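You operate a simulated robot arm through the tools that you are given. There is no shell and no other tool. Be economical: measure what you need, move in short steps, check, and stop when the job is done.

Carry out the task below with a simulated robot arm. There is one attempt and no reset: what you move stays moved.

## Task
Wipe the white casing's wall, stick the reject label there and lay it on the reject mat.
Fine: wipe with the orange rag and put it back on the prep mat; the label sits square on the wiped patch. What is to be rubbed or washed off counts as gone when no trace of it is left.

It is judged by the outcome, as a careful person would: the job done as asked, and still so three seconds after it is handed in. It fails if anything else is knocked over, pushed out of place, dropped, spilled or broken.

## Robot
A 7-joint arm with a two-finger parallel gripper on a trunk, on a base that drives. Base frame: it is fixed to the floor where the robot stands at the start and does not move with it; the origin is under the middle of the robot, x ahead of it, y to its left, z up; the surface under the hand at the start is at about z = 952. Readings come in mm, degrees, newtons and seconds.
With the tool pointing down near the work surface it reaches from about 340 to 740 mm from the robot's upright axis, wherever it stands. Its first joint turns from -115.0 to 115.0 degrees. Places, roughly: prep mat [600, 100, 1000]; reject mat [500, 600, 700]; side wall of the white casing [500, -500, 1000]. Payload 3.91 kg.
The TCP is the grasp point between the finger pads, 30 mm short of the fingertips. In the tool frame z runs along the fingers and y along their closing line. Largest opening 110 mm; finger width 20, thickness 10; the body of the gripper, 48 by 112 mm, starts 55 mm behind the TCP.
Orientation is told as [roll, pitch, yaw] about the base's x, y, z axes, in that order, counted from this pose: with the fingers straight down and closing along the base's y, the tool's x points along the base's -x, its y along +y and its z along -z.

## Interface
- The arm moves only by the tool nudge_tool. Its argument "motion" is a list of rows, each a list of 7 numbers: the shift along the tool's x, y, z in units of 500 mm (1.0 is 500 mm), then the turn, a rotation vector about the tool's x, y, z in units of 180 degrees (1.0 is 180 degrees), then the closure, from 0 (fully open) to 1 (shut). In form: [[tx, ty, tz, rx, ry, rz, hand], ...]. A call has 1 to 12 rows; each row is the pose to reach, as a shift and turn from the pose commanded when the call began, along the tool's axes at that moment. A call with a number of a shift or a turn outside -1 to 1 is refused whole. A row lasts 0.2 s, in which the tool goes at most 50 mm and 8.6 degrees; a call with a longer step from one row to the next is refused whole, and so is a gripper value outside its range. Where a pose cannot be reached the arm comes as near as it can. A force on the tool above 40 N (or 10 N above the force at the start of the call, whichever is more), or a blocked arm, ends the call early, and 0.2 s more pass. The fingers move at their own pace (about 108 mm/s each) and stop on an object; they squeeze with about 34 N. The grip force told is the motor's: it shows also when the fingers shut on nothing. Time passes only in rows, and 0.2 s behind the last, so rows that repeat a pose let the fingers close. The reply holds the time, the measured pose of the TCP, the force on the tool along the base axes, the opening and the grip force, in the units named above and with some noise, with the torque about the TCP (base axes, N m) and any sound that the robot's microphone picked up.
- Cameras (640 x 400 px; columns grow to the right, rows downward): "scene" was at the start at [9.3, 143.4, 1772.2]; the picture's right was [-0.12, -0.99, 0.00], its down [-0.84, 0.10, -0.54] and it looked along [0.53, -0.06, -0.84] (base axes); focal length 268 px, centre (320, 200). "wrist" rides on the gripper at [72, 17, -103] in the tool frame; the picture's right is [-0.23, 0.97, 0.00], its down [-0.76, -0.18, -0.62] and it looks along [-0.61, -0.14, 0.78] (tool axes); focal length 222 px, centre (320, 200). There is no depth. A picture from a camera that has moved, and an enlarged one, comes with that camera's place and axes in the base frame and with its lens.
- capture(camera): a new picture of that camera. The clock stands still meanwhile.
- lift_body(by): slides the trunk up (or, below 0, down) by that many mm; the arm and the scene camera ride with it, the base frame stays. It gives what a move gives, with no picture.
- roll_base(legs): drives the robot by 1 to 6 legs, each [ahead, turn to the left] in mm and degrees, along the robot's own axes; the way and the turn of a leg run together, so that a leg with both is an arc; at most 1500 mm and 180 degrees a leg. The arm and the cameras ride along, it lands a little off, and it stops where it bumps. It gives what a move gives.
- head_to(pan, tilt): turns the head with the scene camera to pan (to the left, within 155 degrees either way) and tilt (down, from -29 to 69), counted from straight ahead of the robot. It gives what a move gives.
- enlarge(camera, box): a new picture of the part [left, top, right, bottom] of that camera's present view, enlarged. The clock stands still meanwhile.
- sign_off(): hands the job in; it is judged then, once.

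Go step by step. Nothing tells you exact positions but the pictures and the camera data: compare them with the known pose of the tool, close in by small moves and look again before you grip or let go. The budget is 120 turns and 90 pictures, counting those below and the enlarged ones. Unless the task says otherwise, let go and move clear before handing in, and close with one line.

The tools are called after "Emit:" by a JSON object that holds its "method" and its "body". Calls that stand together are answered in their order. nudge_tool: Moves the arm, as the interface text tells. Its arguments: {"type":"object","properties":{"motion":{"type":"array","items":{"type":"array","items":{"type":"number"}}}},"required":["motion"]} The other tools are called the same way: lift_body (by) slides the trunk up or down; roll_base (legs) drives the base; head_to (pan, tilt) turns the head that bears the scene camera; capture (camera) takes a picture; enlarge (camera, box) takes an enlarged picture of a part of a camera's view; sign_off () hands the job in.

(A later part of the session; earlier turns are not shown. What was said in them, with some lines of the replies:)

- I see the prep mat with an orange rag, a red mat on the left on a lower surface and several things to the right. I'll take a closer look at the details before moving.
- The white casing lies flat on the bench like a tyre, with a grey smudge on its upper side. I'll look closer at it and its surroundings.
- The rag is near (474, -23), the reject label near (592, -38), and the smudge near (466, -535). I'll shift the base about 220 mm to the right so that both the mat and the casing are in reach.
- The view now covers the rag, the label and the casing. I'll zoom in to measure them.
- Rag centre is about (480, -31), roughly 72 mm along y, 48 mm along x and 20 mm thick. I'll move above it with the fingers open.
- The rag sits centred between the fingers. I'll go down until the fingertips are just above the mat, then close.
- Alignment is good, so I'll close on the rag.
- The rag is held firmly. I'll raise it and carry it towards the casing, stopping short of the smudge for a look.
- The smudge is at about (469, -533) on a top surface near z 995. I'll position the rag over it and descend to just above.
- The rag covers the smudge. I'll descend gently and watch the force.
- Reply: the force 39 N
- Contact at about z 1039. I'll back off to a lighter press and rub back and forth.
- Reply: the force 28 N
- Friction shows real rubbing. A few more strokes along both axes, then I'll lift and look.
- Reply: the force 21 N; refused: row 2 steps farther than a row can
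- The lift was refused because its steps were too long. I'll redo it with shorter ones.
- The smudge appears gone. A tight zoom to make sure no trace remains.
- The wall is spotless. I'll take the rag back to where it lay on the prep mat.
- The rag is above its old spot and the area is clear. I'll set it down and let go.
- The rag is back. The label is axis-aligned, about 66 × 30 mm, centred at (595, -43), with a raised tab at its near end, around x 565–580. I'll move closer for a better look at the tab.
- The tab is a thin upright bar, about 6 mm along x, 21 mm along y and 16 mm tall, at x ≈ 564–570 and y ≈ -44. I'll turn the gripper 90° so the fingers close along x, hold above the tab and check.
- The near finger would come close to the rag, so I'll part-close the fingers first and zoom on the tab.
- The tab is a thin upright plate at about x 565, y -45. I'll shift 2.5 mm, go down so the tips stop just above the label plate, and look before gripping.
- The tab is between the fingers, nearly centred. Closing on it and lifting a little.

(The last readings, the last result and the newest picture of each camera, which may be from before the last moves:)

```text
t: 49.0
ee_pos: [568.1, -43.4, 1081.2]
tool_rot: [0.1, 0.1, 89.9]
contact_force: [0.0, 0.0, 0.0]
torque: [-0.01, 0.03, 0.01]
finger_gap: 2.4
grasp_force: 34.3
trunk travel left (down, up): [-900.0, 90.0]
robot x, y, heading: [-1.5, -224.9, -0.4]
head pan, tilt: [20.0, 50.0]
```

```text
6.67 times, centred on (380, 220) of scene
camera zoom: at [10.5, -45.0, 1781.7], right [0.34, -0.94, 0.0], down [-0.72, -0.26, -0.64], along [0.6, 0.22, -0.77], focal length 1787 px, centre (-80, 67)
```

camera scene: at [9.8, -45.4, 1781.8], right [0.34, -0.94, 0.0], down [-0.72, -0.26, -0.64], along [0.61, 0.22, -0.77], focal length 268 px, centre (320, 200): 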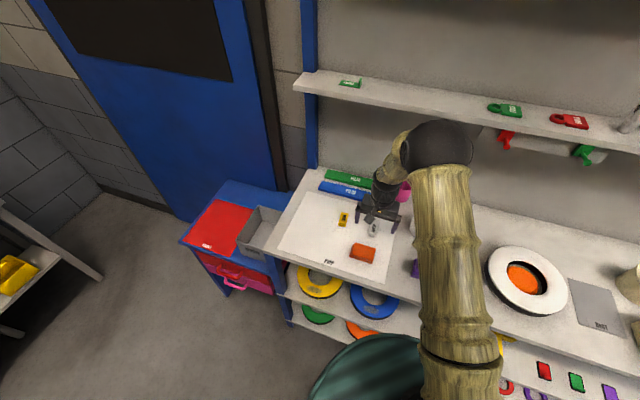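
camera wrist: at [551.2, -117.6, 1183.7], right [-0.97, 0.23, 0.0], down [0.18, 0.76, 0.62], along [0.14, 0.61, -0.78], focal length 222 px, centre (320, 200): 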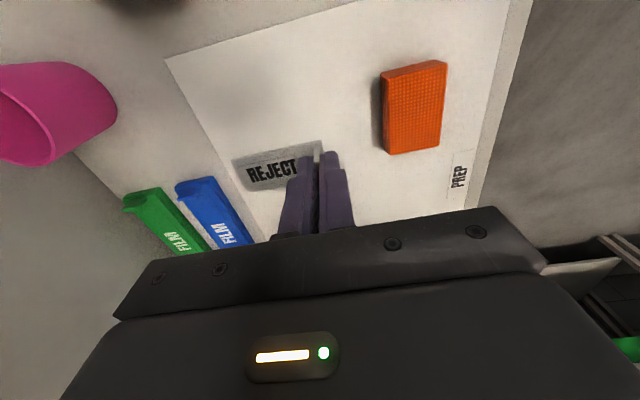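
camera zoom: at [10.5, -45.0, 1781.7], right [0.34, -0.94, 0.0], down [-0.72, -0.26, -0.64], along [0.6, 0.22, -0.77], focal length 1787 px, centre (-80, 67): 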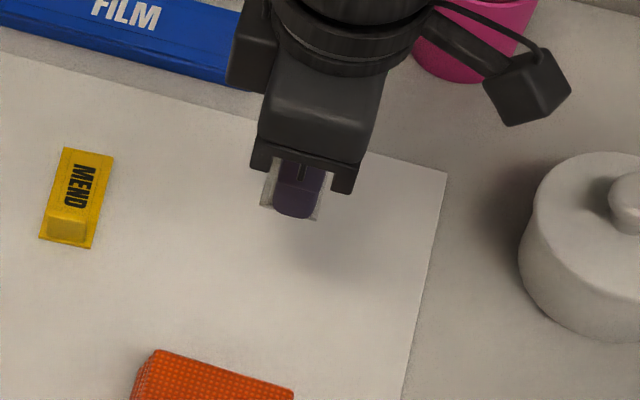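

The label is held level by its tab, its plate extending from the fingers. I'll raise it, travel towards the casing and turn to yaw 12° so its long side follows the ring.

Emit:
{"method": "nudge_tool", "body": {"motion": [[0.0685, 0.0178, -0.035, 0, 0, 0.0394, 1], [0.137, 0.0356, -0.07, 0, 0, 0.0788, 1], [0.2055, 0.0534, -0.105, 0, 0, 0.1182, 1], [0.274, 0.0712, -0.138, 0, 0, 0.1576, 1], [0.3425, 0.089, -0.138, 0, 0, 0.197, 1], [0.411, 0.107, -0.138, 0, 0, 0.2364, 1], [0.4795, 0.1246, -0.138, 0, 0, 0.2758, 1], [0.548, 0.1424, -0.138, 0, 0, 0.3152, 1], [0.6165, 0.16, -0.138, 0, 0, 0.3546, 1], [0.685, 0.178, -0.138, 0, 0, 0.394, 1], [0.753, 0.196, -0.138, 0, 0, 0.4333, 1], [0.753, 0.196, -0.138, 0, 0, 0.4333, 1]]}}

Emit:
{"method": "capture", "body": {"camera": "wrist"}}

Emit:
{"method": "enlarge", "body": {"camera": "wrist", "box": [130, 60, 386, 220]}}

```text
t: 51.5
ee_pos: [468.3, -421.2, 1148.5]
tool_rot: [0.0, 0.1, 11.8]
contact_force: [0.6, 1.3, 0.1]
torque: [0.0, -0.01, -0.01]
finger_gap: 2.4
grasp_force: 34.0
trunk travel left (down, up): [-900.0, 90.0]
robot x, y, heading: [-4.3, -222.4, -0.3]
head pan, tilt: [20.0, 50.0]
```

```text
50 pictures are left
camera wrist: at [394.0, -421.6, 1251.6], right [0.02, 1.0, 0.0], down [0.78, -0.02, 0.62], along [0.62, -0.01, -0.78], focal length 222 px, centre (320, 200)
```

wrist: 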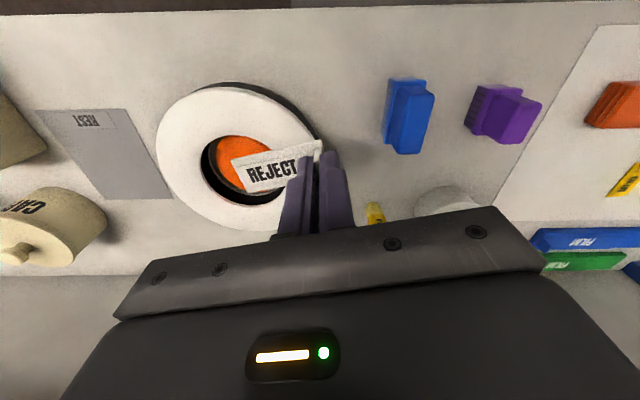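

```text
2.50 times, centred on (258, 140) of wrist
camera zoom: at [394.0, -421.6, 1251.6], right [0.02, 1.0, 0.0], down [0.78, -0.02, 0.62], along [0.62, -0.01, -0.78], focal length 555 px, centre (475, 350)
```

zoom: 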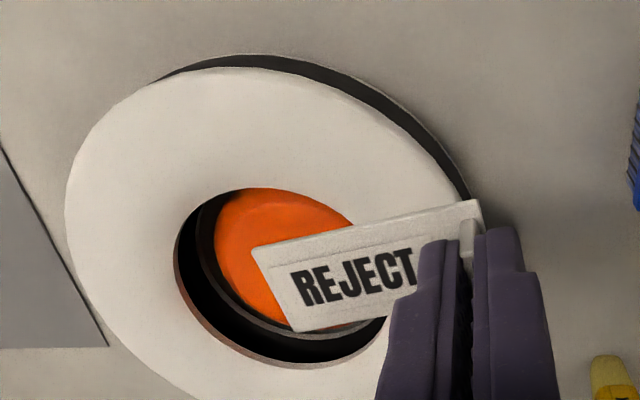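

The casing hasn't shifted (centre about (553, -522)), and the wiped patch is at (469, -531). The label centre is about 29 mm beyond the TCP, so I'll put the TCP at (467.5, -502.4) at yaw 3°, just above contact.

Emit:
{"method": "nudge_tool", "body": {"motion": [[0.01, -0.05, 0.02, 0, 0, 0.0245, 1], [0.022, -0.11, 0.05, 0, 0, 0.049, 1], [0.0348, -0.1587, 0.1, 0, 0, 0.049, 1], [0.0348, -0.1587, 0.16, 0, 0, 0.049, 1], [0.0348, -0.1587, 0.193, 0, 0, 0.049, 1], [0.0348, -0.1587, 0.193, 0, 0, 0.049, 1]]}}

Emit:
{"method": "capture", "body": {"camera": "wrist"}}

Emit:
{"method": "enlarge", "body": {"camera": "wrist", "box": [180, 60, 436, 220]}}

```text
t: 53.0
ee_pos: [467.9, -502.3, 1053.2]
tool_rot: [0.0, 0.0, 3.0]
contact_force: [0.3, -0.4, -0.7]
torque: [0.01, 0.03, -0.01]
finger_gap: 2.4
grasp_force: 34.4
trunk travel left (down, up): [-900.0, 90.0]
robot x, y, heading: [-2.2, -222.3, -0.2]
head pan, tilt: [20.0, 50.0]
```

```text
48 pictures are left
camera wrist: at [395.1, -491.0, 1155.7], right [0.17, 0.98, 0.0], down [0.77, -0.14, 0.62], along [0.61, -0.11, -0.78], focal length 222 px, centre (320, 200)
```

wrist: 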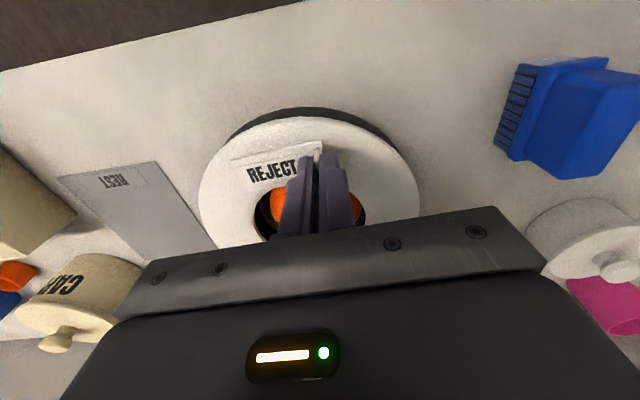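

```text
2.50 times, centred on (308, 140) of wrist
camera zoom: at [395.1, -491.0, 1155.7], right [0.17, 0.98, 0.0], down [0.77, -0.14, 0.62], along [0.61, -0.11, -0.78], focal length 555 px, centre (350, 350)
```

zoom: 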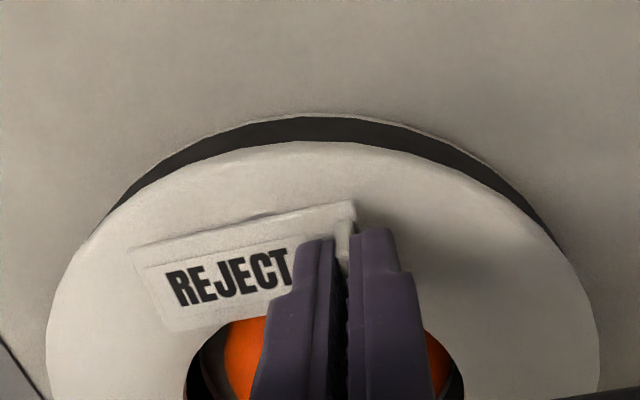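

The label hovers square over the clean patch, central across the ring. I'll press it down gently.

Emit:
{"method": "nudge_tool", "body": {"motion": [[0, 0, 0.008, 0, 0, 0, 1], [0, 0, 0.016, 0, 0, 0, 1], [0, 0, 0.022, 0, 0, 0, 1], [0, 0, 0.026, 0, 0, 0, 1], [0, 0, 0.026, 0, 0, 0, 1]]}}

```text
t: 54.1
ee_pos: [466.9, -503.6, 1040.4]
tool_rot: [0.0, -0.1, 3.1]
contact_force: [0.8, -0.5, 0.1]
torque: [-0.02, -0.01, 0.04]
finger_gap: 2.6
grasp_force: 34.1
trunk travel left (down, up): [-900.0, 90.0]
robot x, y, heading: [-2.5, -224.4, -0.2]
head pan, tilt: [20.0, 50.0]
```

Emit:
{"method": "nudge_tool", "body": {"motion": [[0, 0, 0.003, 0, 0, 0, 1], [0, 0, 0.006, 0, 0, 0, 1], [0, 0, 0.009, 0, 0, 0, 1], [0, 0, 0.009, 0, 0, 0, 1]]}}

Emit:
{"method": "enlarge", "body": {"camera": "wrist", "box": [180, 60, 436, 220]}}

```text
t: 55.1
ee_pos: [466.7, -502.5, 1038.7]
tool_rot: [-0.1, -0.2, 3.0]
contact_force: [3.3, -1.5, 29.1]
torque: [-0.08, -0.08, 0.01]
finger_gap: 3.0
grasp_force: 34.2
trunk travel left (down, up): [-900.0, 90.0]
robot x, y, heading: [-6.5, -225.6, -0.3]
head pan, tilt: [20.0, 50.0]
```

```text
2.50 times, centred on (308, 140) of wrist
camera zoom: at [393.8, -491.0, 1140.3], right [0.17, 0.98, 0.0], down [0.77, -0.13, 0.63], along [0.62, -0.11, -0.78], focal length 555 px, centre (350, 350)
```

zoom: 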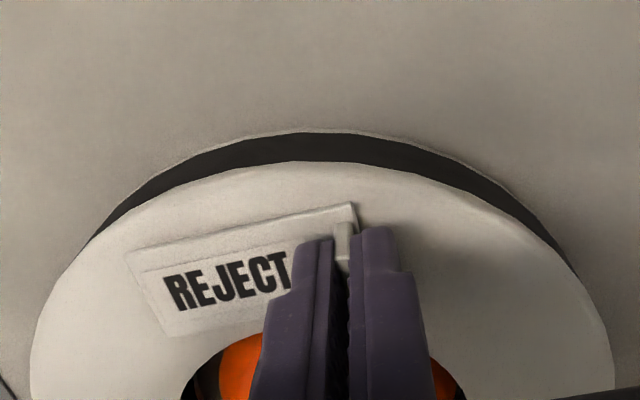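

Firm contact at 29 N. I'll hold briefly, ease off the pressure, open a little and rise straight up.

Emit:
{"method": "nudge_tool", "body": {"motion": [[0, 0, 0, 0, 0, 0, 1], [0, 0, 0, 0, 0, 0, 1], [0, 0, 0, 0, 0, 0, 1], [0, 0, -0.004, 0, 0, 0, 1], [0, 0, -0.004, 0, 0, 0, 0.8], [0, 0, -0.004, 0, 0, 0, 0.75], [0, 0, -0.004, 0, 0, 0, 0.75], [0, 0, -0.02, 0, 0, 0, 0.75], [0, 0, -0.08, 0, 0, 0, 0.75], [0, 0, -0.16, 0, 0, 0, 0.75], [0, 0.08, -0.2, 0, 0, 0, 0.75], [0, 0.08, -0.2, 0, 0, 0, 0.75]]}}

Emit:
{"method": "capture", "body": {"camera": "wrist"}}

Emit:
{"method": "enlarge", "body": {"camera": "wrist", "box": [130, 60, 386, 220]}}

```text
t: 57.8
ee_pos: [466.2, -464.2, 1136.1]
tool_rot: [0.1, -0.1, 3.1]
contact_force: [-0.4, -0.3, 1.2]
torque: [0.01, 0.01, -0.03]
finger_gap: 27.6
grasp_force: 0.0
trunk travel left (down, up): [-900.0, 90.0]
robot x, y, heading: [1.6, -225.3, -0.4]
head pan, tilt: [20.0, 50.0]
```

```text
45 pictures are left
camera wrist: at [393.4, -452.0, 1239.2], right [0.17, 0.98, 0.0], down [0.77, -0.14, 0.62], along [0.61, -0.11, -0.78], focal length 222 px, centre (320, 200)
```

wrist: 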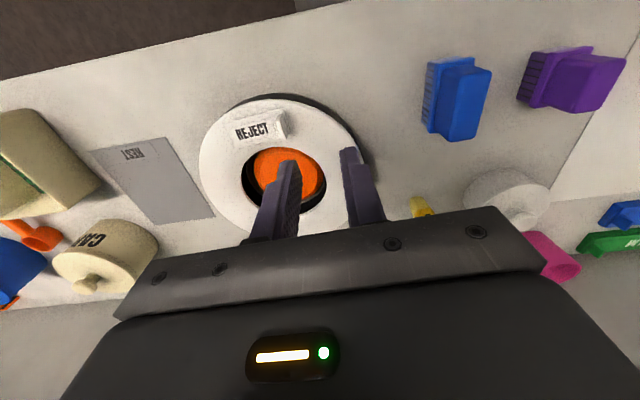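

```text
2.50 times, centred on (258, 140) of wrist
camera zoom: at [393.4, -452.0, 1239.2], right [0.17, 0.98, 0.0], down [0.77, -0.14, 0.62], along [0.61, -0.11, -0.78], focal length 555 px, centre (475, 350)
```

zoom: 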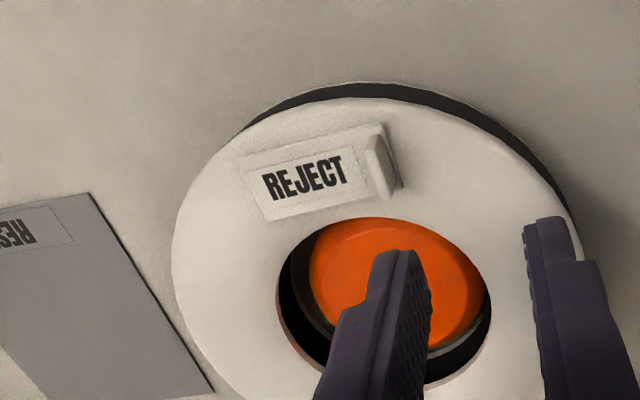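

The label sits flat and square on the wiped patch. Next I'll move over the left (+y) part of the ring to grip its wall, away from the label, with one finger in the hole.

Emit:
{"method": "nudge_tool", "body": {"motion": [[-0.05, 0.01, 0, 0, 0, 0.008, 0.27], [-0.1, 0.02, 0, 0, 0, 0.0167, 0.27], [-0.15, 0.03, 0.03, 0, 0, 0.0167, 0.27], [-0.174, 0.039, 0.08, 0, 0, 0.0167, 0.27], [-0.174, 0.039, 0.1, 0, 0, 0.0167, 0.27], [-0.174, 0.039, 0.1, 0, 0, 0.0167, 0.27]]}}

Emit:
{"method": "capture", "body": {"camera": "wrist"}}

Emit:
{"method": "head_to", "body": {"pan": -50, "tilt": 50}}

Emit:
{"method": "capture", "body": {"camera": "scene"}}

```text
t: 59.1
ee_pos: [549.8, -439.2, 1086.7]
tool_rot: [0.1, -0.1, 0.1]
contact_force: [0.3, -0.4, 0.1]
torque: [-0.02, 0.03, 0.03]
finger_gap: 80.2
grasp_force: 0.2
trunk travel left (down, up): [-900.0, 90.0]
robot x, y, heading: [-4.6, -220.3, -0.4]
head pan, tilt: [20.0, 50.0]
```

```text
43 pictures are left
camera wrist: at [477.9, -423.6, 1188.2], right [0.23, 0.97, 0.0], down [0.76, -0.18, 0.62], along [0.61, -0.14, -0.78], focal length 222 px, centre (320, 200)
```

wrist: 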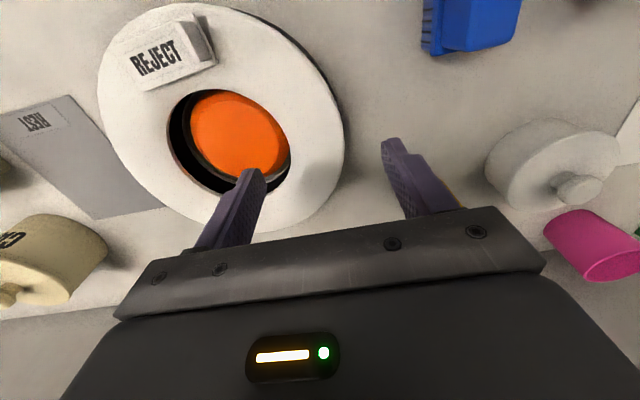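

```text
t: 60.6
ee_pos: [549.2, -439.1, 1086.5]
tool_rot: [0.0, 0.0, 0.1]
contact_force: [0.7, 1.0, 0.9]
torque: [0.0, 0.01, 0.01]
finger_gap: 80.2
grasp_force: 0.1
trunk travel left (down, up): [-900.0, 90.0]
robot x, y, heading: [-4.1, -223.1, -0.4]
head pan, tilt: [-50.0, 50.0]
```

```text
42 pictures are left
camera scene: at [-13.4, -130.6, 1781.8], right [-0.77, -0.64, 0.0], down [-0.49, 0.59, -0.64], along [0.41, -0.49, -0.77], focal length 268 px, centre (320, 200)
```

scene: 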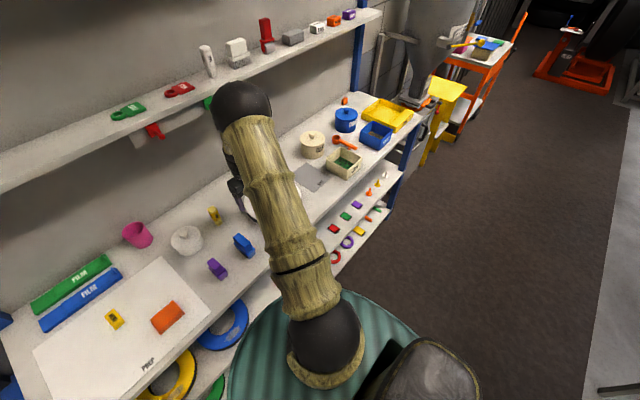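

The ring section to grip spans roughly y -471 to -416 at x ≈ 552. I'll shift 3 mm and descend, keeping the tips above the orange disc.

Emit:
{"method": "nudge_tool", "body": {"motion": [[-0.004, -0.006, 0.05, 0, 0, 0, 0.27], [-0.004, -0.006, 0.1, 0, 0, 0, 0.27], [-0.004, -0.006, 0.13, 0, 0, 0, 0.27], [-0.004, -0.006, 0.15, 0, 0, 0, 0.27], [-0.004, -0.006, 0.16, 0, 0, 0, 0.27], [-0.004, -0.006, 0.16, 0, 0, 0, 0.27]]}}

Emit:
{"method": "capture", "body": {"camera": "wrist"}}

```text
t: 62.0
ee_pos: [553.0, -442.4, 1010.2]
tool_rot: [-0.3, -0.3, 0.1]
contact_force: [0.4, 1.3, 30.1]
torque: [-1.34, 0.28, -0.18]
finger_gap: 79.7
grasp_force: 0.1
trunk travel left (down, up): [-900.0, 90.0]
robot x, y, heading: [-5.6, -223.8, -0.3]
head pan, tilt: [-50.0, 50.0]
```

```text
41 pictures are left
camera wrist: at [479.6, -426.1, 1111.6], right [0.23, 0.97, 0.0], down [0.76, -0.17, 0.63], along [0.61, -0.14, -0.78], focal length 222 px, centre (320, 200)
```

wrist: 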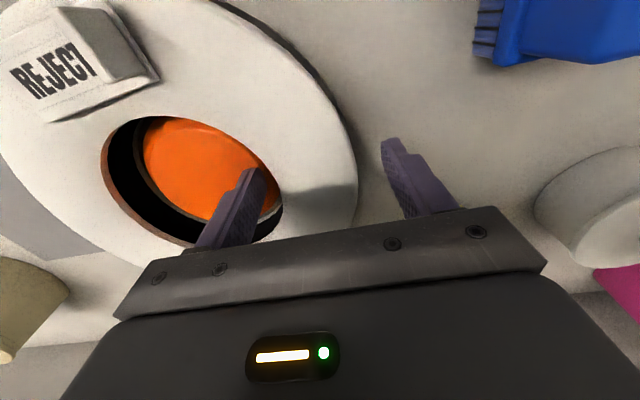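

The inner finger touched the orange disc, whose top is at about z 980. I'll rise clear of it and close on the ring wall.

Emit:
{"method": "nudge_tool", "body": {"motion": [[0, 0, -0.014, 0, 0, 0, 0.27], [0, 0, -0.014, 0, 0, 0, 0.27], [0, 0, -0.014, 0, 0, 0, 0.4], [0, 0, -0.014, 0, 0, 0, 0.5], [0, 0, -0.014, 0, 0, 0, 1], [0, 0, -0.014, 0, 0, 0, 1], [0, 0, -0.014, 0, 0, 0, 1]]}}

Emit:
{"method": "capture", "body": {"camera": "wrist"}}

```text
t: 63.6
ee_pos: [552.0, -442.1, 1012.6]
tool_rot: [0.1, 0.1, 0.2]
contact_force: [-0.5, -1.5, -0.8]
torque: [-0.06, -0.04, 0.0]
finger_gap: 51.7
grasp_force: 34.2
trunk travel left (down, up): [-900.0, 90.0]
robot x, y, heading: [-2.3, -223.8, -0.3]
head pan, tilt: [-50.0, 50.0]
```

```text
40 pictures are left
camera wrist: at [480.4, -427.0, 1115.1], right [0.23, 0.97, 0.0], down [0.76, -0.18, 0.62], along [0.61, -0.14, -0.78], focal length 222 px, centre (320, 200)
```

wrist: 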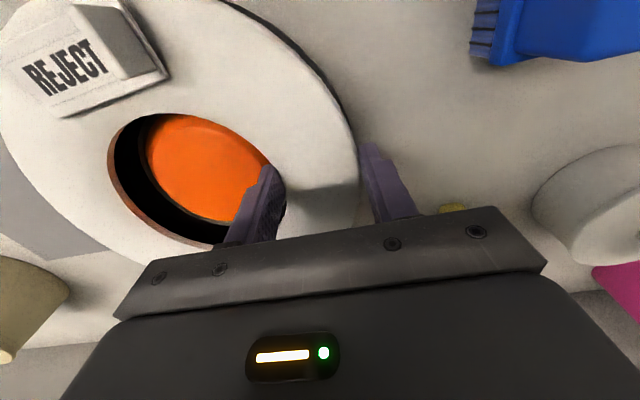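

Gripped the ring wall at 52 mm. I'll lift a little to test the weight and balance.

Emit:
{"method": "nudge_tool", "body": {"motion": [[0, 0, -0.01, 0, 0, 0, 1], [0, 0, -0.025, 0, 0, 0, 1], [0, 0, -0.04, 0, 0, 0, 1], [0, 0, -0.04, 0, 0, 0, 1]]}}

Emit:
{"method": "capture", "body": {"camera": "wrist"}}

```text
t: 64.6
ee_pos: [553.6, -441.0, 1032.8]
tool_rot: [0.1, 0.1, 0.1]
contact_force: [0.0, -1.1, -6.9]
torque: [0.57, -0.01, 0.0]
finger_gap: 50.9
grasp_force: 33.6
trunk travel left (down, up): [-900.0, 90.0]
robot x, y, heading: [-0.0, -224.3, -0.5]
head pan, tilt: [-50.0, 50.0]
```

```text
39 pictures are left
camera wrist: at [480.8, -425.9, 1135.5], right [0.23, 0.97, 0.0], down [0.76, -0.18, 0.62], along [0.61, -0.14, -0.78], focal length 222 px, centre (320, 200)
```

wrist: 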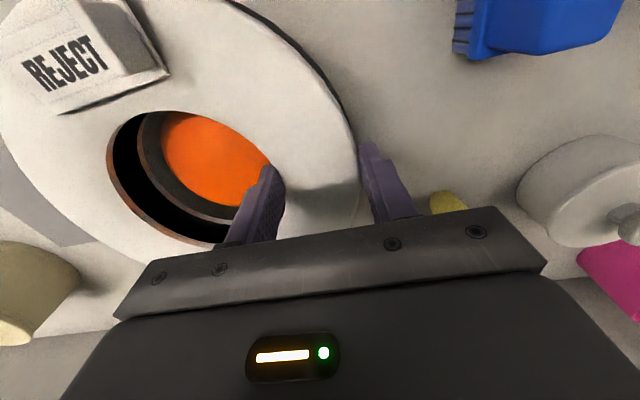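

The full weight (about 0.7 kg) hangs steadily from the grip, and the orange hub stays on the bench. I'll lift it clear and check that it's level.

Emit:
{"method": "nudge_tool", "body": {"motion": [[0, 0, -0.03, 0, 0, 0, 1], [0, 0, -0.07, 0, 0, 0, 1], [0, 0, -0.11, 0, 0, 0, 1], [0, 0, -0.15, 0, 0, 0, 1], [0, 0, -0.19, 0, 0, 0, 1], [0, 0, -0.23, 0, 0, 0, 1], [0, 0, -0.26, 0, 0, 0, 1], [0, 0, -0.26, 0, 0, 0, 1]]}}

Emit:
{"method": "capture", "body": {"camera": "wrist"}}

Emit:
{"method": "head_to", "body": {"pan": -150, "tilt": 35}}

Emit:
{"method": "capture", "body": {"camera": "scene"}}

Emit:
{"method": "head_to", "body": {"pan": 110, "tilt": 35}}

Emit:
{"method": "capture", "body": {"camera": "scene"}}

```text
t: 66.4
ee_pos: [552.8, -439.4, 1164.9]
tool_rot: [0.1, 0.0, 0.1]
contact_force: [0.4, 0.4, -7.6]
torque: [0.53, 0.0, 0.02]
finger_gap: 50.9
grasp_force: 33.6
trunk travel left (down, up): [-900.0, 90.0]
robot x, y, heading: [-6.2, -223.8, -0.7]
head pan, tilt: [-50.0, 50.0]
```

```text
38 pictures are left
camera wrist: at [481.1, -425.7, 1266.1], right [0.23, 0.97, 0.0], down [0.76, -0.18, 0.62], along [0.61, -0.14, -0.78], focal length 222 px, centre (320, 200)
```

wrist: 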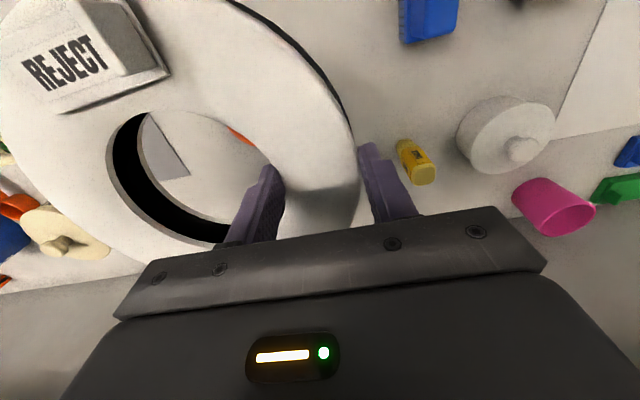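

```text
t: 68.1
ee_pos: [553.4, -440.9, 1164.3]
tool_rot: [0.0, 0.0, 0.1]
contact_force: [0.4, 0.0, -5.5]
torque: [0.57, -0.01, 0.01]
finger_gap: 51.1
grasp_force: 34.7
trunk travel left (down, up): [-900.0, 90.0]
robot x, y, heading: [-4.7, -221.1, -0.1]
head pan, tilt: [-150.0, 35.0]
```

```text
37 pictures are left
camera scene: at [-138.4, -115.5, 1803.6], right [-0.5, 0.87, 0.0], down [0.5, 0.28, -0.82], along [-0.71, -0.41, -0.57], focal length 268 px, centre (320, 200)
```

scene: 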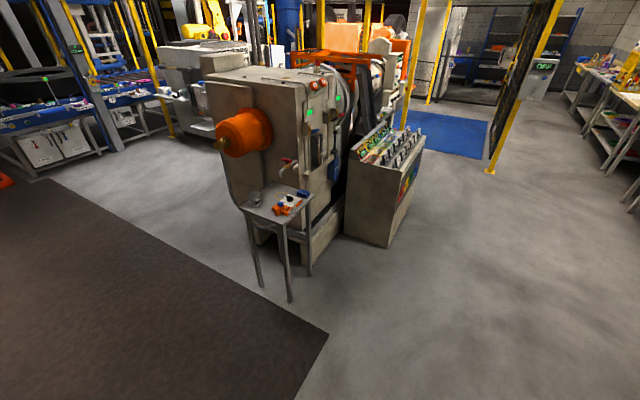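

```text
t: 71.8
ee_pos: [553.4, -441.0, 1162.9]
tool_rot: [0.1, 0.0, 0.1]
contact_force: [-0.7, -0.2, -6.4]
torque: [0.58, -0.02, -0.02]
finger_gap: 50.9
grasp_force: 33.7
trunk travel left (down, up): [-900.0, 90.0]
robot x, y, heading: [-2.4, -224.0, -0.1]
head pan, tilt: [110.0, 35.0]
```

```text
36 pictures are left
camera scene: at [-91.5, 11.1, 1803.6], right [0.94, 0.34, 0.0], down [0.19, -0.54, -0.82], along [-0.28, 0.77, -0.57], focal length 268 px, centre (320, 200)
```

scene: 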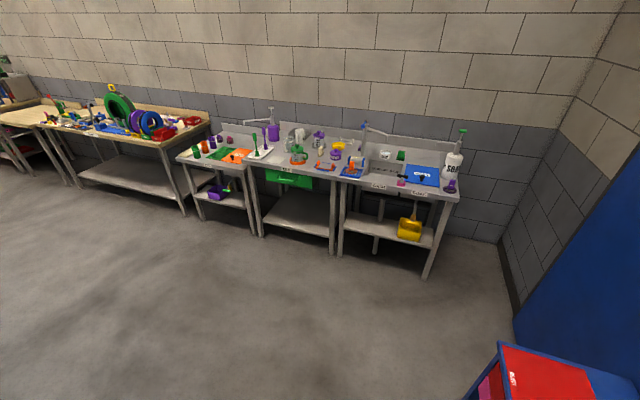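

The floor is clear behind and to the left. I'll back away from the bench, turn right, reverse along to the reject side, turn back and approach.

Emit:
{"method": "roll_base", "body": {"legs": [[-300, 0], [0, -90], [-864, 0], [0, 90]]}}

Emit:
{"method": "head_to", "body": {"pan": 10, "tilt": 50}}

Emit:
{"method": "capture", "body": {"camera": "scene"}}

Emit:
{"method": "capture", "body": {"camera": "wrist"}}

```text
t: 90.1
ee_pos: [266.3, 401.2, 1164.1]
tool_rot: [0.0, 0.0, -2.3]
contact_force: [0.2, -0.6, -5.9]
torque: [0.57, -0.04, -0.03]
finger_gap: 51.0
grasp_force: 34.4
trunk travel left (down, up): [-900.0, 90.0]
robot x, y, heading: [-284.5, 641.4, -2.5]
head pan, tilt: [110.0, 35.0]
```

```text
t: 91.9
ee_pos: [267.1, 401.7, 1163.7]
tool_rot: [0.0, 0.2, -2.3]
contact_force: [-0.8, 0.7, -7.1]
torque: [0.58, 0.01, -0.03]
finger_gap: 51.0
grasp_force: 33.9
trunk travel left (down, up): [-900.0, 90.0]
robot x, y, heading: [-279.5, 641.4, -2.6]
head pan, tilt: [10.0, 50.0]
```

```text
35 pictures are left
camera scene: at [-255.6, 806.2, 1781.8], right [0.13, -0.99, 0.0], down [-0.76, -0.1, -0.64], along [0.64, 0.08, -0.77], focal length 268 px, centre (320, 200)
```

scene: 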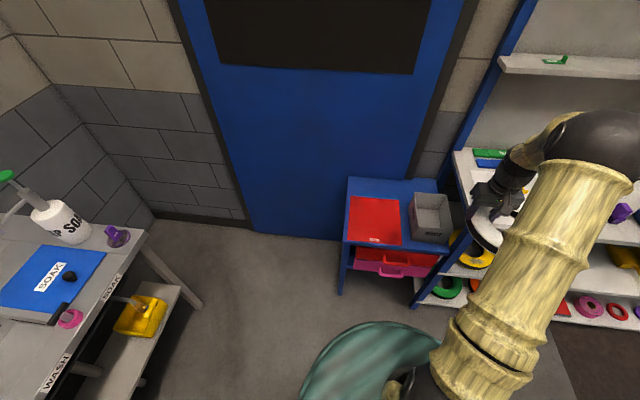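

```text
34 pictures are left
camera wrist: at [195.6, 420.1, 1265.9], right [0.27, 0.96, 0.0], down [0.75, -0.21, 0.62], along [0.6, -0.17, -0.78], focal length 222 px, centre (320, 200)
```

wrist: 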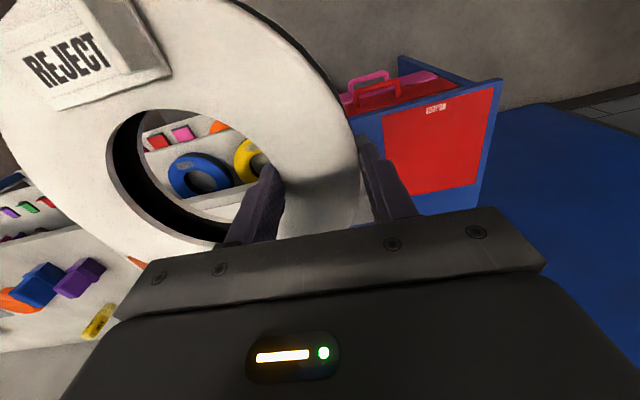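

The mat is in clear view. I'll zoom to measure it and the bin.

Emit:
{"method": "enlarge", "body": {"camera": "scene", "box": [320, 160, 480, 280]}}

```text
3.33 times, centred on (400, 220) of scene
camera zoom: at [-255.6, 806.2, 1781.8], right [0.13, -0.99, 0.0], down [-0.76, -0.1, -0.64], along [0.64, 0.08, -0.77], focal length 894 px, centre (53, 133)
```

zoom: 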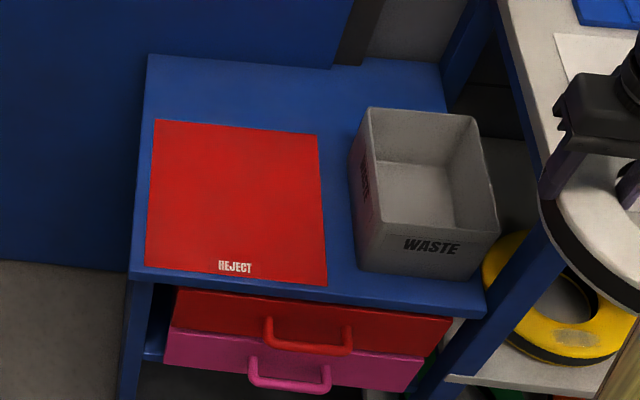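

The mat spans about x 418–692, y 509–762, with its centre at (555, 635); the bin lies clear to its right. I'll swing the arm left first, then drive ahead and straighten up.

Emit:
{"method": "nudge_tool", "body": {"motion": [[0, 0.03, 0, 0, 0, 0, 1], [0, 0.09, 0, 0, 0, 0, 1], [0, 0.16, 0, 0, 0, 0, 1], [0, 0.23, 0, 0, 0, 0, 1], [0, 0.3, 0, 0, 0, 0, 1], [0, 0.37, 0, 0, 0, 0, 1], [0, 0.44, 0, 0, 0, 0, 1], [0, 0.51, 0, 0, 0, 0, 1], [0, 0.57, 0, 0, 0, 0, 1], [0, 0.6, 0, 0, 0, 0, 1], [0, 0.6, 0, 0, 0, 0, 1]]}}

Emit:
{"method": "roll_base", "body": {"legs": [[0, 2.5], [270, 0]]}}

Emit:
{"method": "head_to", "body": {"pan": 15, "tilt": 60}}

Emit:
{"method": "capture", "body": {"camera": "scene"}}

Emit:
{"method": "capture", "body": {"camera": "wrist"}}

```text
t: 94.3
ee_pos: [277.8, 702.1, 1163.6]
tool_rot: [0.1, 0.0, -2.3]
contact_force: [-0.9, -0.8, -6.2]
torque: [0.56, -0.01, 0.01]
finger_gap: 51.2
grasp_force: 34.0
trunk travel left (down, up): [-900.0, 90.0]
robot x, y, heading: [-277.3, 641.7, -2.7]
head pan, tilt: [10.0, 50.0]
```

```text
t: 96.9
ee_pos: [544.0, 723.6, 1163.2]
tool_rot: [0.1, 0.1, 0.1]
contact_force: [0.9, -0.7, -7.6]
torque: [0.54, 0.01, 0.02]
finger_gap: 50.9
grasp_force: 34.4
trunk travel left (down, up): [-900.0, 90.0]
robot x, y, heading: [-14.2, 640.4, -0.4]
head pan, tilt: [10.0, 50.0]
```

```text
t: 97.6
ee_pos: [542.7, 723.5, 1162.6]
tool_rot: [0.0, 0.2, 0.0]
contact_force: [-0.4, 0.2, -7.0]
torque: [0.56, 0.0, 0.0]
finger_gap: 51.0
grasp_force: 33.9
trunk travel left (down, up): [-900.0, 90.0]
robot x, y, heading: [-10.9, 643.0, -0.4]
head pan, tilt: [15.0, 60.0]
```

```text
32 pictures are left
camera scene: at [-5.8, 810.1, 1769.2], right [0.25, -0.97, 0.0], down [-0.84, -0.22, -0.5], along [0.48, 0.13, -0.87], focal length 268 px, centre (320, 200)
```

scene: 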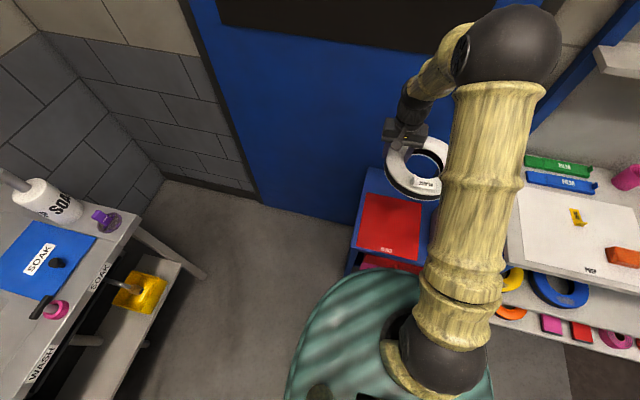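

```text
31 pictures are left
camera wrist: at [471.4, 739.3, 1265.7], right [0.23, 0.97, 0.0], down [0.76, -0.18, 0.62], along [0.61, -0.14, -0.78], focal length 222 px, centre (320, 200)
```

wrist: 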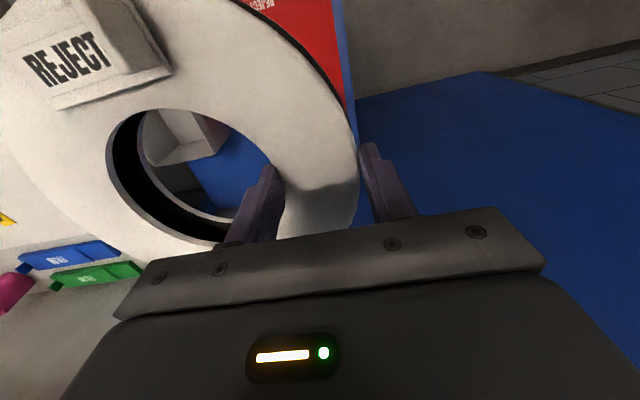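

The casing is close to being above the mat. I'll lower the trunk by 250 mm and look again.

Emit:
{"method": "lift_body", "body": {"by": -250}}

Emit:
{"method": "capture", "body": {"camera": "scene"}}

Emit:
{"method": "enlarge", "body": {"camera": "scene", "box": [320, 140, 480, 260]}}

Emit:
{"method": "capture", "body": {"camera": "wrist"}}

```text
t: 100.2
ee_pos: [542.1, 723.8, 913.6]
tool_rot: [0.0, 0.1, 0.1]
contact_force: [-1.1, 0.5, -6.7]
torque: [0.58, 0.01, 0.0]
finger_gap: 51.0
grasp_force: 34.6
trunk travel left (down, up): [-650.0, 340.0]
robot x, y, heading: [-12.0, 642.3, -0.4]
head pan, tilt: [15.0, 60.0]
```

```text
30 pictures are left
camera scene: at [-5.8, 810.2, 1519.2], right [0.25, -0.97, 0.0], down [-0.84, -0.22, -0.5], along [0.48, 0.13, -0.87], focal length 268 px, centre (320, 200)
```

scene: 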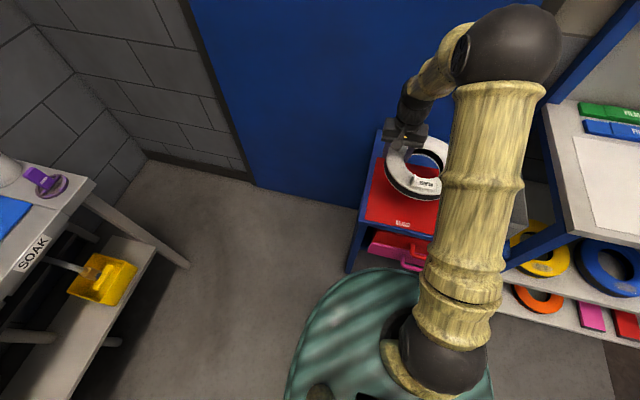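

```text
3.33 times, centred on (400, 200) of scene
camera zoom: at [-5.8, 810.2, 1519.2], right [0.25, -0.97, 0.0], down [-0.84, -0.22, -0.5], along [0.48, 0.13, -0.87], focal length 894 px, centre (53, 200)
```

zoom: 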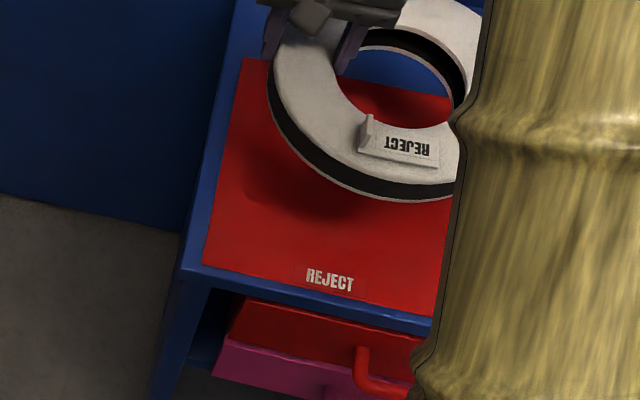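

```text
28 pictures are left
camera wrist: at [471.4, 739.3, 1015.7], right [0.23, 0.97, 0.0], down [0.76, -0.18, 0.62], along [0.61, -0.14, -0.78], focal length 222 px, centre (320, 200)
```

wrist: 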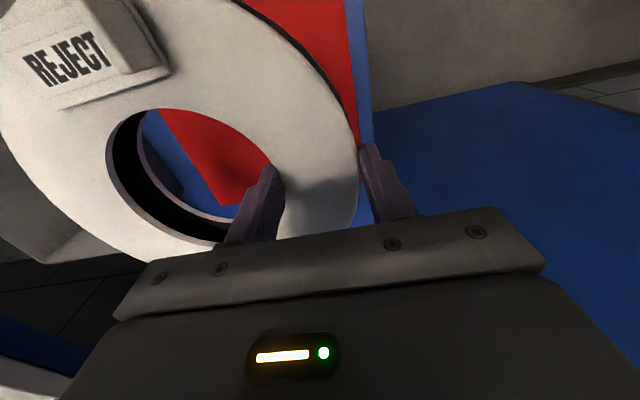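

Casing centre target is (551, 637), so the TCP should be at (551, 718). I'll correct by a few mm and lower to about 12 mm above the mat.

Emit:
{"method": "nudge_tool", "body": {"motion": [[-0.01, -0.006, 0, 0, 0, 0, 1], [-0.018, -0.011, 0, 0, 0, 0, 1], [-0.018, -0.011, 0, 0, 0, 0, 1]]}}

Emit:
{"method": "lift_body", "body": {"by": -133}}

Emit:
{"method": "enlarge", "body": {"camera": "scene", "box": [320, 120, 480, 240]}}

Emit:
{"method": "capture", "body": {"camera": "wrist"}}

```text
t: 101.0
ee_pos: [552.5, 718.4, 912.3]
tool_rot: [0.0, 0.2, -0.1]
contact_force: [0.1, 0.7, -6.1]
torque: [0.58, 0.0, 0.02]
finger_gap: 51.1
grasp_force: 34.0
trunk travel left (down, up): [-650.0, 340.0]
robot x, y, heading: [-12.8, 641.1, -0.3]
head pan, tilt: [15.0, 60.0]
```

```text
t: 102.6
ee_pos: [552.2, 718.2, 784.8]
tool_rot: [0.2, -0.5, -0.1]
contact_force: [-0.3, 1.2, 36.9]
torque: [-0.14, 0.58, 0.0]
finger_gap: 51.1
grasp_force: 34.5
trunk travel left (down, up): [-517.0, 473.0]
robot x, y, heading: [-15.4, 642.8, -0.3]
head pan, tilt: [15.0, 60.0]
```

```text
3.33 times, centred on (400, 180) of scene
camera zoom: at [-9.9, 809.9, 1387.0], right [0.25, -0.97, 0.0], down [-0.84, -0.22, -0.5], along [0.49, 0.13, -0.86], focal length 894 px, centre (53, 267)
```

zoom: 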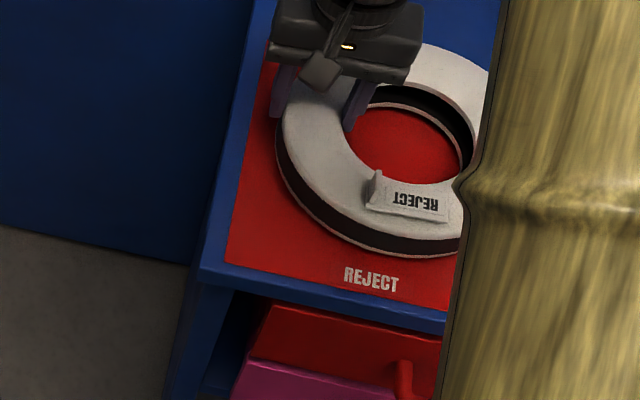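

```text
26 pictures are left
camera wrist: at [478.9, 733.4, 886.5], right [0.23, 0.97, 0.0], down [0.76, -0.18, 0.63], along [0.61, -0.14, -0.78], focal length 222 px, centre (320, 200)
```

wrist: 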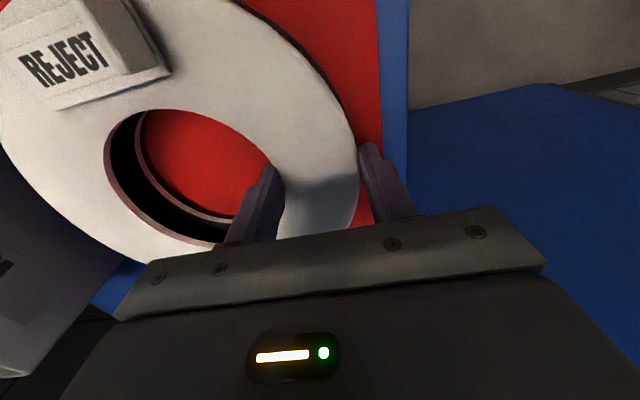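

It touched down: the mat is higher than I took it, about z 724. I'll lift slightly, shift about 10 mm towards the robot to centre it better, and set it down softly.

Emit:
{"method": "nudge_tool", "body": {"motion": [[0, 0, -0.015, 0, 0, 0, 1], [0, 0, -0.028, 0, 0, 0, 1], [0.01, 0, -0.028, 0, 0, 0, 1], [0.02, 0, -0.028, 0, 0, 0, 1], [0.02, 0, -0.018, 0, 0, 0, 1], [0.02, 0, -0.012, 0, 0, 0, 1], [0.02, 0, -0.012, 0, 0, 0, 1]]}}

Emit:
{"method": "capture", "body": {"camera": "wrist"}}

Emit:
{"method": "enlarge", "body": {"camera": "scene", "box": [320, 120, 480, 240]}}

```text
t: 104.2
ee_pos: [541.5, 716.8, 785.6]
tool_rot: [0.0, 0.0, 0.0]
contact_force: [-0.1, 0.2, -6.2]
torque: [0.58, -0.05, 0.02]
finger_gap: 50.8
grasp_force: 33.7
trunk travel left (down, up): [-517.0, 473.0]
robot x, y, heading: [-14.1, 642.9, -0.4]
head pan, tilt: [15.0, 60.0]
```

```text
25 pictures are left
camera wrist: at [470.1, 733.3, 887.5], right [0.23, 0.97, 0.0], down [0.76, -0.18, 0.62], along [0.61, -0.14, -0.78], focal length 222 px, centre (320, 200)
```

wrist: 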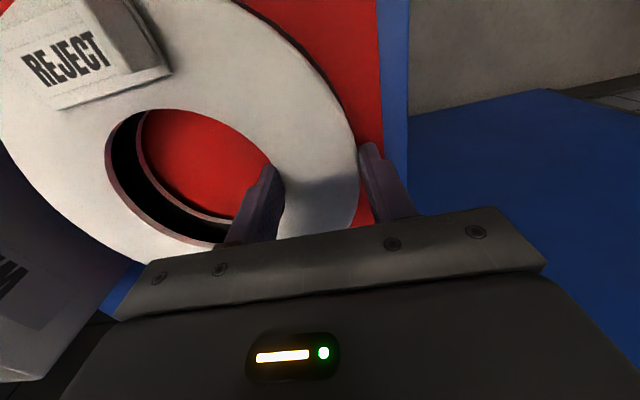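

```text
3.33 times, centred on (400, 180) of scene
camera zoom: at [-5.9, 810.2, 1386.2], right [0.25, -0.97, 0.0], down [-0.84, -0.22, -0.5], along [0.48, 0.13, -0.87], focal length 894 px, centre (53, 267)
```

zoom: 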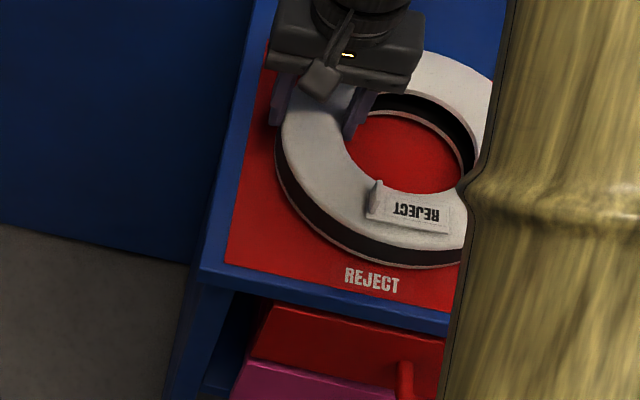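

Well placed over the mat. Final lowering until the weight comes off.

Emit:
{"method": "nudge_tool", "body": {"motion": [[0, 0, 0.002, 0, 0, 0, 1], [0, 0, 0.004, 0, 0, 0, 1], [0, 0, 0.005, 0, 0, 0, 1], [0, 0, 0.005, 0, 0, 0, 1]]}}

```text
t: 105.2
ee_pos: [541.9, 717.8, 785.0]
tool_rot: [0.0, -0.2, -0.1]
contact_force: [2.2, 1.2, 17.8]
torque: [-0.04, 0.95, 0.07]
finger_gap: 50.9
grasp_force: 34.5
trunk travel left (down, up): [-517.0, 473.0]
robot x, y, heading: [-14.0, 643.3, -0.4]
head pan, tilt: [15.0, 60.0]
```

It's resting on the mat. I'll ease the pressure, open and rise straight up.

Emit:
{"method": "nudge_tool", "body": {"motion": [[0, 0, -0.003, 0, 0, 0, 1], [0, 0, -0.003, 0, 0, 0, 0.45], [0, 0, -0.003, 0, 0, 0, 0.3], [0, 0, -0.003, 0, 0, 0, 0.3], [0, 0, -0.03, 0, 0, 0, 0.3], [0, 0, -0.1, 0, 0, 0, 0.3], [0, 0, -0.19, 0, 0, 0, 0.3], [0, 0, -0.28, 0, 0, 0, 0.3], [0, 0, -0.28, 0, 0, 0, 0.3]]}}

Emit:
{"method": "capture", "body": {"camera": "wrist"}}

Emit:
{"method": "enlarge", "body": {"camera": "scene", "box": [320, 120, 480, 240]}}

```text
t: 107.2
ee_pos: [543.2, 717.0, 925.0]
tool_rot: [0.0, 0.0, -0.1]
contact_force: [-0.4, 0.6, -0.6]
torque: [0.04, -0.01, 0.0]
finger_gap: 76.9
grasp_force: 0.1
trunk travel left (down, up): [-517.0, 473.0]
robot x, y, heading: [-13.8, 639.9, -0.3]
head pan, tilt: [15.0, 60.0]
```

```text
23 pictures are left
camera wrist: at [470.8, 732.7, 1026.7], right [0.23, 0.97, 0.0], down [0.76, -0.18, 0.62], along [0.61, -0.14, -0.78], focal length 222 px, centre (320, 200)
```

wrist: 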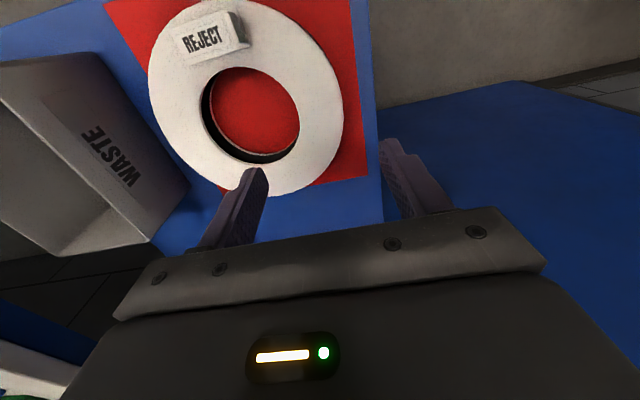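

```text
3.33 times, centred on (400, 180) of scene
camera zoom: at [-6.6, 810.2, 1386.2], right [0.25, -0.97, 0.0], down [-0.84, -0.22, -0.5], along [0.48, 0.13, -0.87], focal length 894 px, centre (53, 267)
```

zoom: 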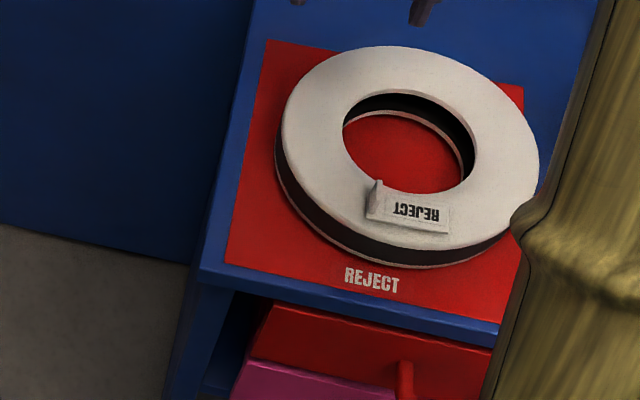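

The casing lies flat with its label up, but its right edge is nearly flush with the mat's edge. I'll re-grip and shift it 10 mm left.

Emit:
{"method": "nudge_tool", "body": {"motion": [[0, 0, 0.09, 0, 0, 0, 0.3], [0, 0, 0.18, 0, 0, 0, 0.3], [0, 0, 0.24, 0, 0, 0, 0.3], [0, 0, 0.274, 0, 0, 0, 0.3], [0, 0, 0.274, 0, 0, 0, 0.3], [0, 0, 0.274, 0, 0, 0, 0.45], [0, 0, 0.274, 0, 0, 0, 1], [0, 0, 0.274, 0, 0, 0, 1], [0, 0, 0.274, 0, 0, 0, 1]]}}

Emit:
{"method": "nudge_tool", "body": {"motion": [[0, 0, -0.01, 0, 0, 0, 1], [0, 0, -0.02, 0, 0, 0, 1], [0, 0.01, -0.02, 0, 0, 0, 1], [0, 0.021, -0.02, 0, 0, 0, 1], [0, 0.021, -0.01, 0, 0, 0, 1], [0, 0.021, -0.002, 0, 0, 0, 1], [0, 0.021, 0.001, 0, 0, 0, 1], [0, 0.021, 0.001, 0, 0, 0, 1]]}}

```text
t: 109.2
ee_pos: [543.1, 717.1, 785.6]
tool_rot: [-0.1, 0.1, 0.1]
contact_force: [-1.2, -1.4, -0.3]
torque: [-0.05, -0.14, -0.39]
finger_gap: 51.3
grasp_force: 33.9
trunk travel left (down, up): [-517.0, 473.0]
robot x, y, heading: [-10.8, 639.2, -0.7]
head pan, tilt: [15.0, 60.0]
```

```text
t: 111.0
ee_pos: [543.2, 727.9, 787.2]
tool_rot: [0.0, 0.0, 0.0]
contact_force: [0.5, 1.9, 2.3]
torque: [-0.8, 0.33, -0.03]
finger_gap: 51.1
grasp_force: 33.2
trunk travel left (down, up): [-517.0, 473.0]
robot x, y, heading: [-11.6, 641.4, -0.3]
head pan, tilt: [15.0, 60.0]
```

Emit:
{"method": "nudge_tool", "body": {"motion": [[0, 0, 0.002, 0, 0, 0, 1], [0, 0, 0.002, 0, 0, 0, 1], [0, 0, 0.001, 0, 0, 0, 0.45], [0, 0, 0.001, 0, 0, 0, 0.3], [0, 0, 0.001, 0, 0, 0, 0.3], [0, 0, -0.03, 0, 0, 0, 0.3], [0, 0, -0.1, 0, 0, 0, 0.3], [0, 0, -0.19, 0, 0, 0, 0.3], [0, 0, -0.28, 0, 0, 0, 0.3], [0, 0, -0.37, 0, 0, 0, 0.3], [0, 0, -0.37, 0, 0, 0, 0.3]]}}

Emit:
{"method": "capture", "body": {"camera": "wrist"}}

Emit:
{"method": "enlarge", "body": {"camera": "scene", "box": [320, 120, 480, 240]}}

```text
t: 113.4
ee_pos: [542.5, 727.3, 972.6]
tool_rot: [0.0, 0.1, -0.1]
contact_force: [-0.3, 0.0, 0.1]
torque: [0.0, -0.01, -0.02]
finger_gap: 76.9
grasp_force: 0.0
trunk travel left (down, up): [-517.0, 473.0]
robot x, y, heading: [-11.8, 642.8, -0.5]
head pan, tilt: [15.0, 60.0]
```

```text
21 pictures are left
camera wrist: at [469.9, 742.6, 1075.1], right [0.23, 0.97, 0.0], down [0.76, -0.18, 0.62], along [0.61, -0.14, -0.78], focal length 222 px, centre (320, 200)
```

wrist: 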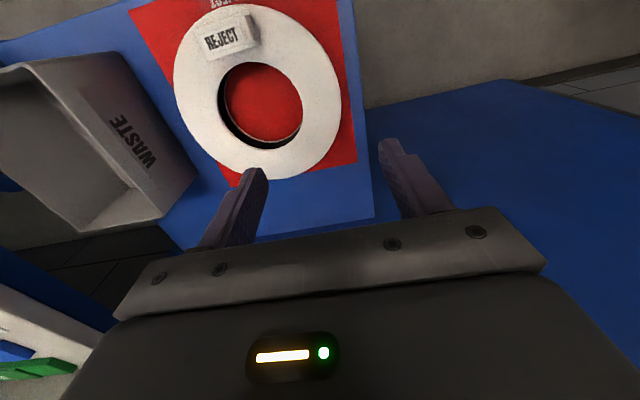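

```text
3.33 times, centred on (400, 180) of scene
camera zoom: at [-6.6, 810.1, 1386.2], right [0.25, -0.97, 0.0], down [-0.84, -0.22, -0.5], along [0.48, 0.13, -0.87], focal length 894 px, centre (53, 267)
```

zoom: 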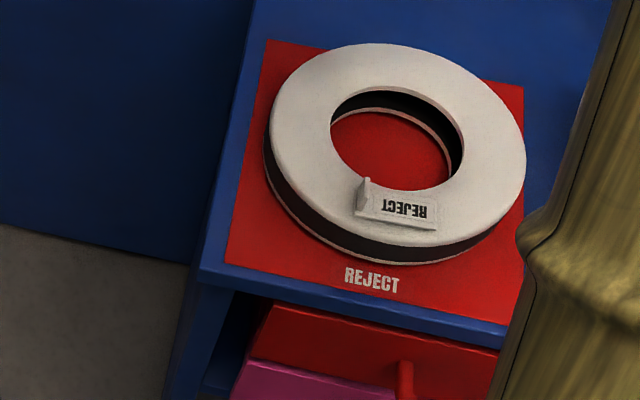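

The casing now lies flat and centred on the reject mat, with the label square on the clean patch. The rag is back on the prep mat and the arm is clear, so I'm handing in.

Emit:
{"method": "sign_off", "body": {}}

```text
The job is handed in.
```

The casing's wall is wiped clean, the reject label is stuck square on the patch, the casing lies on the reject mat, and the orange rag is back on the prep mat.
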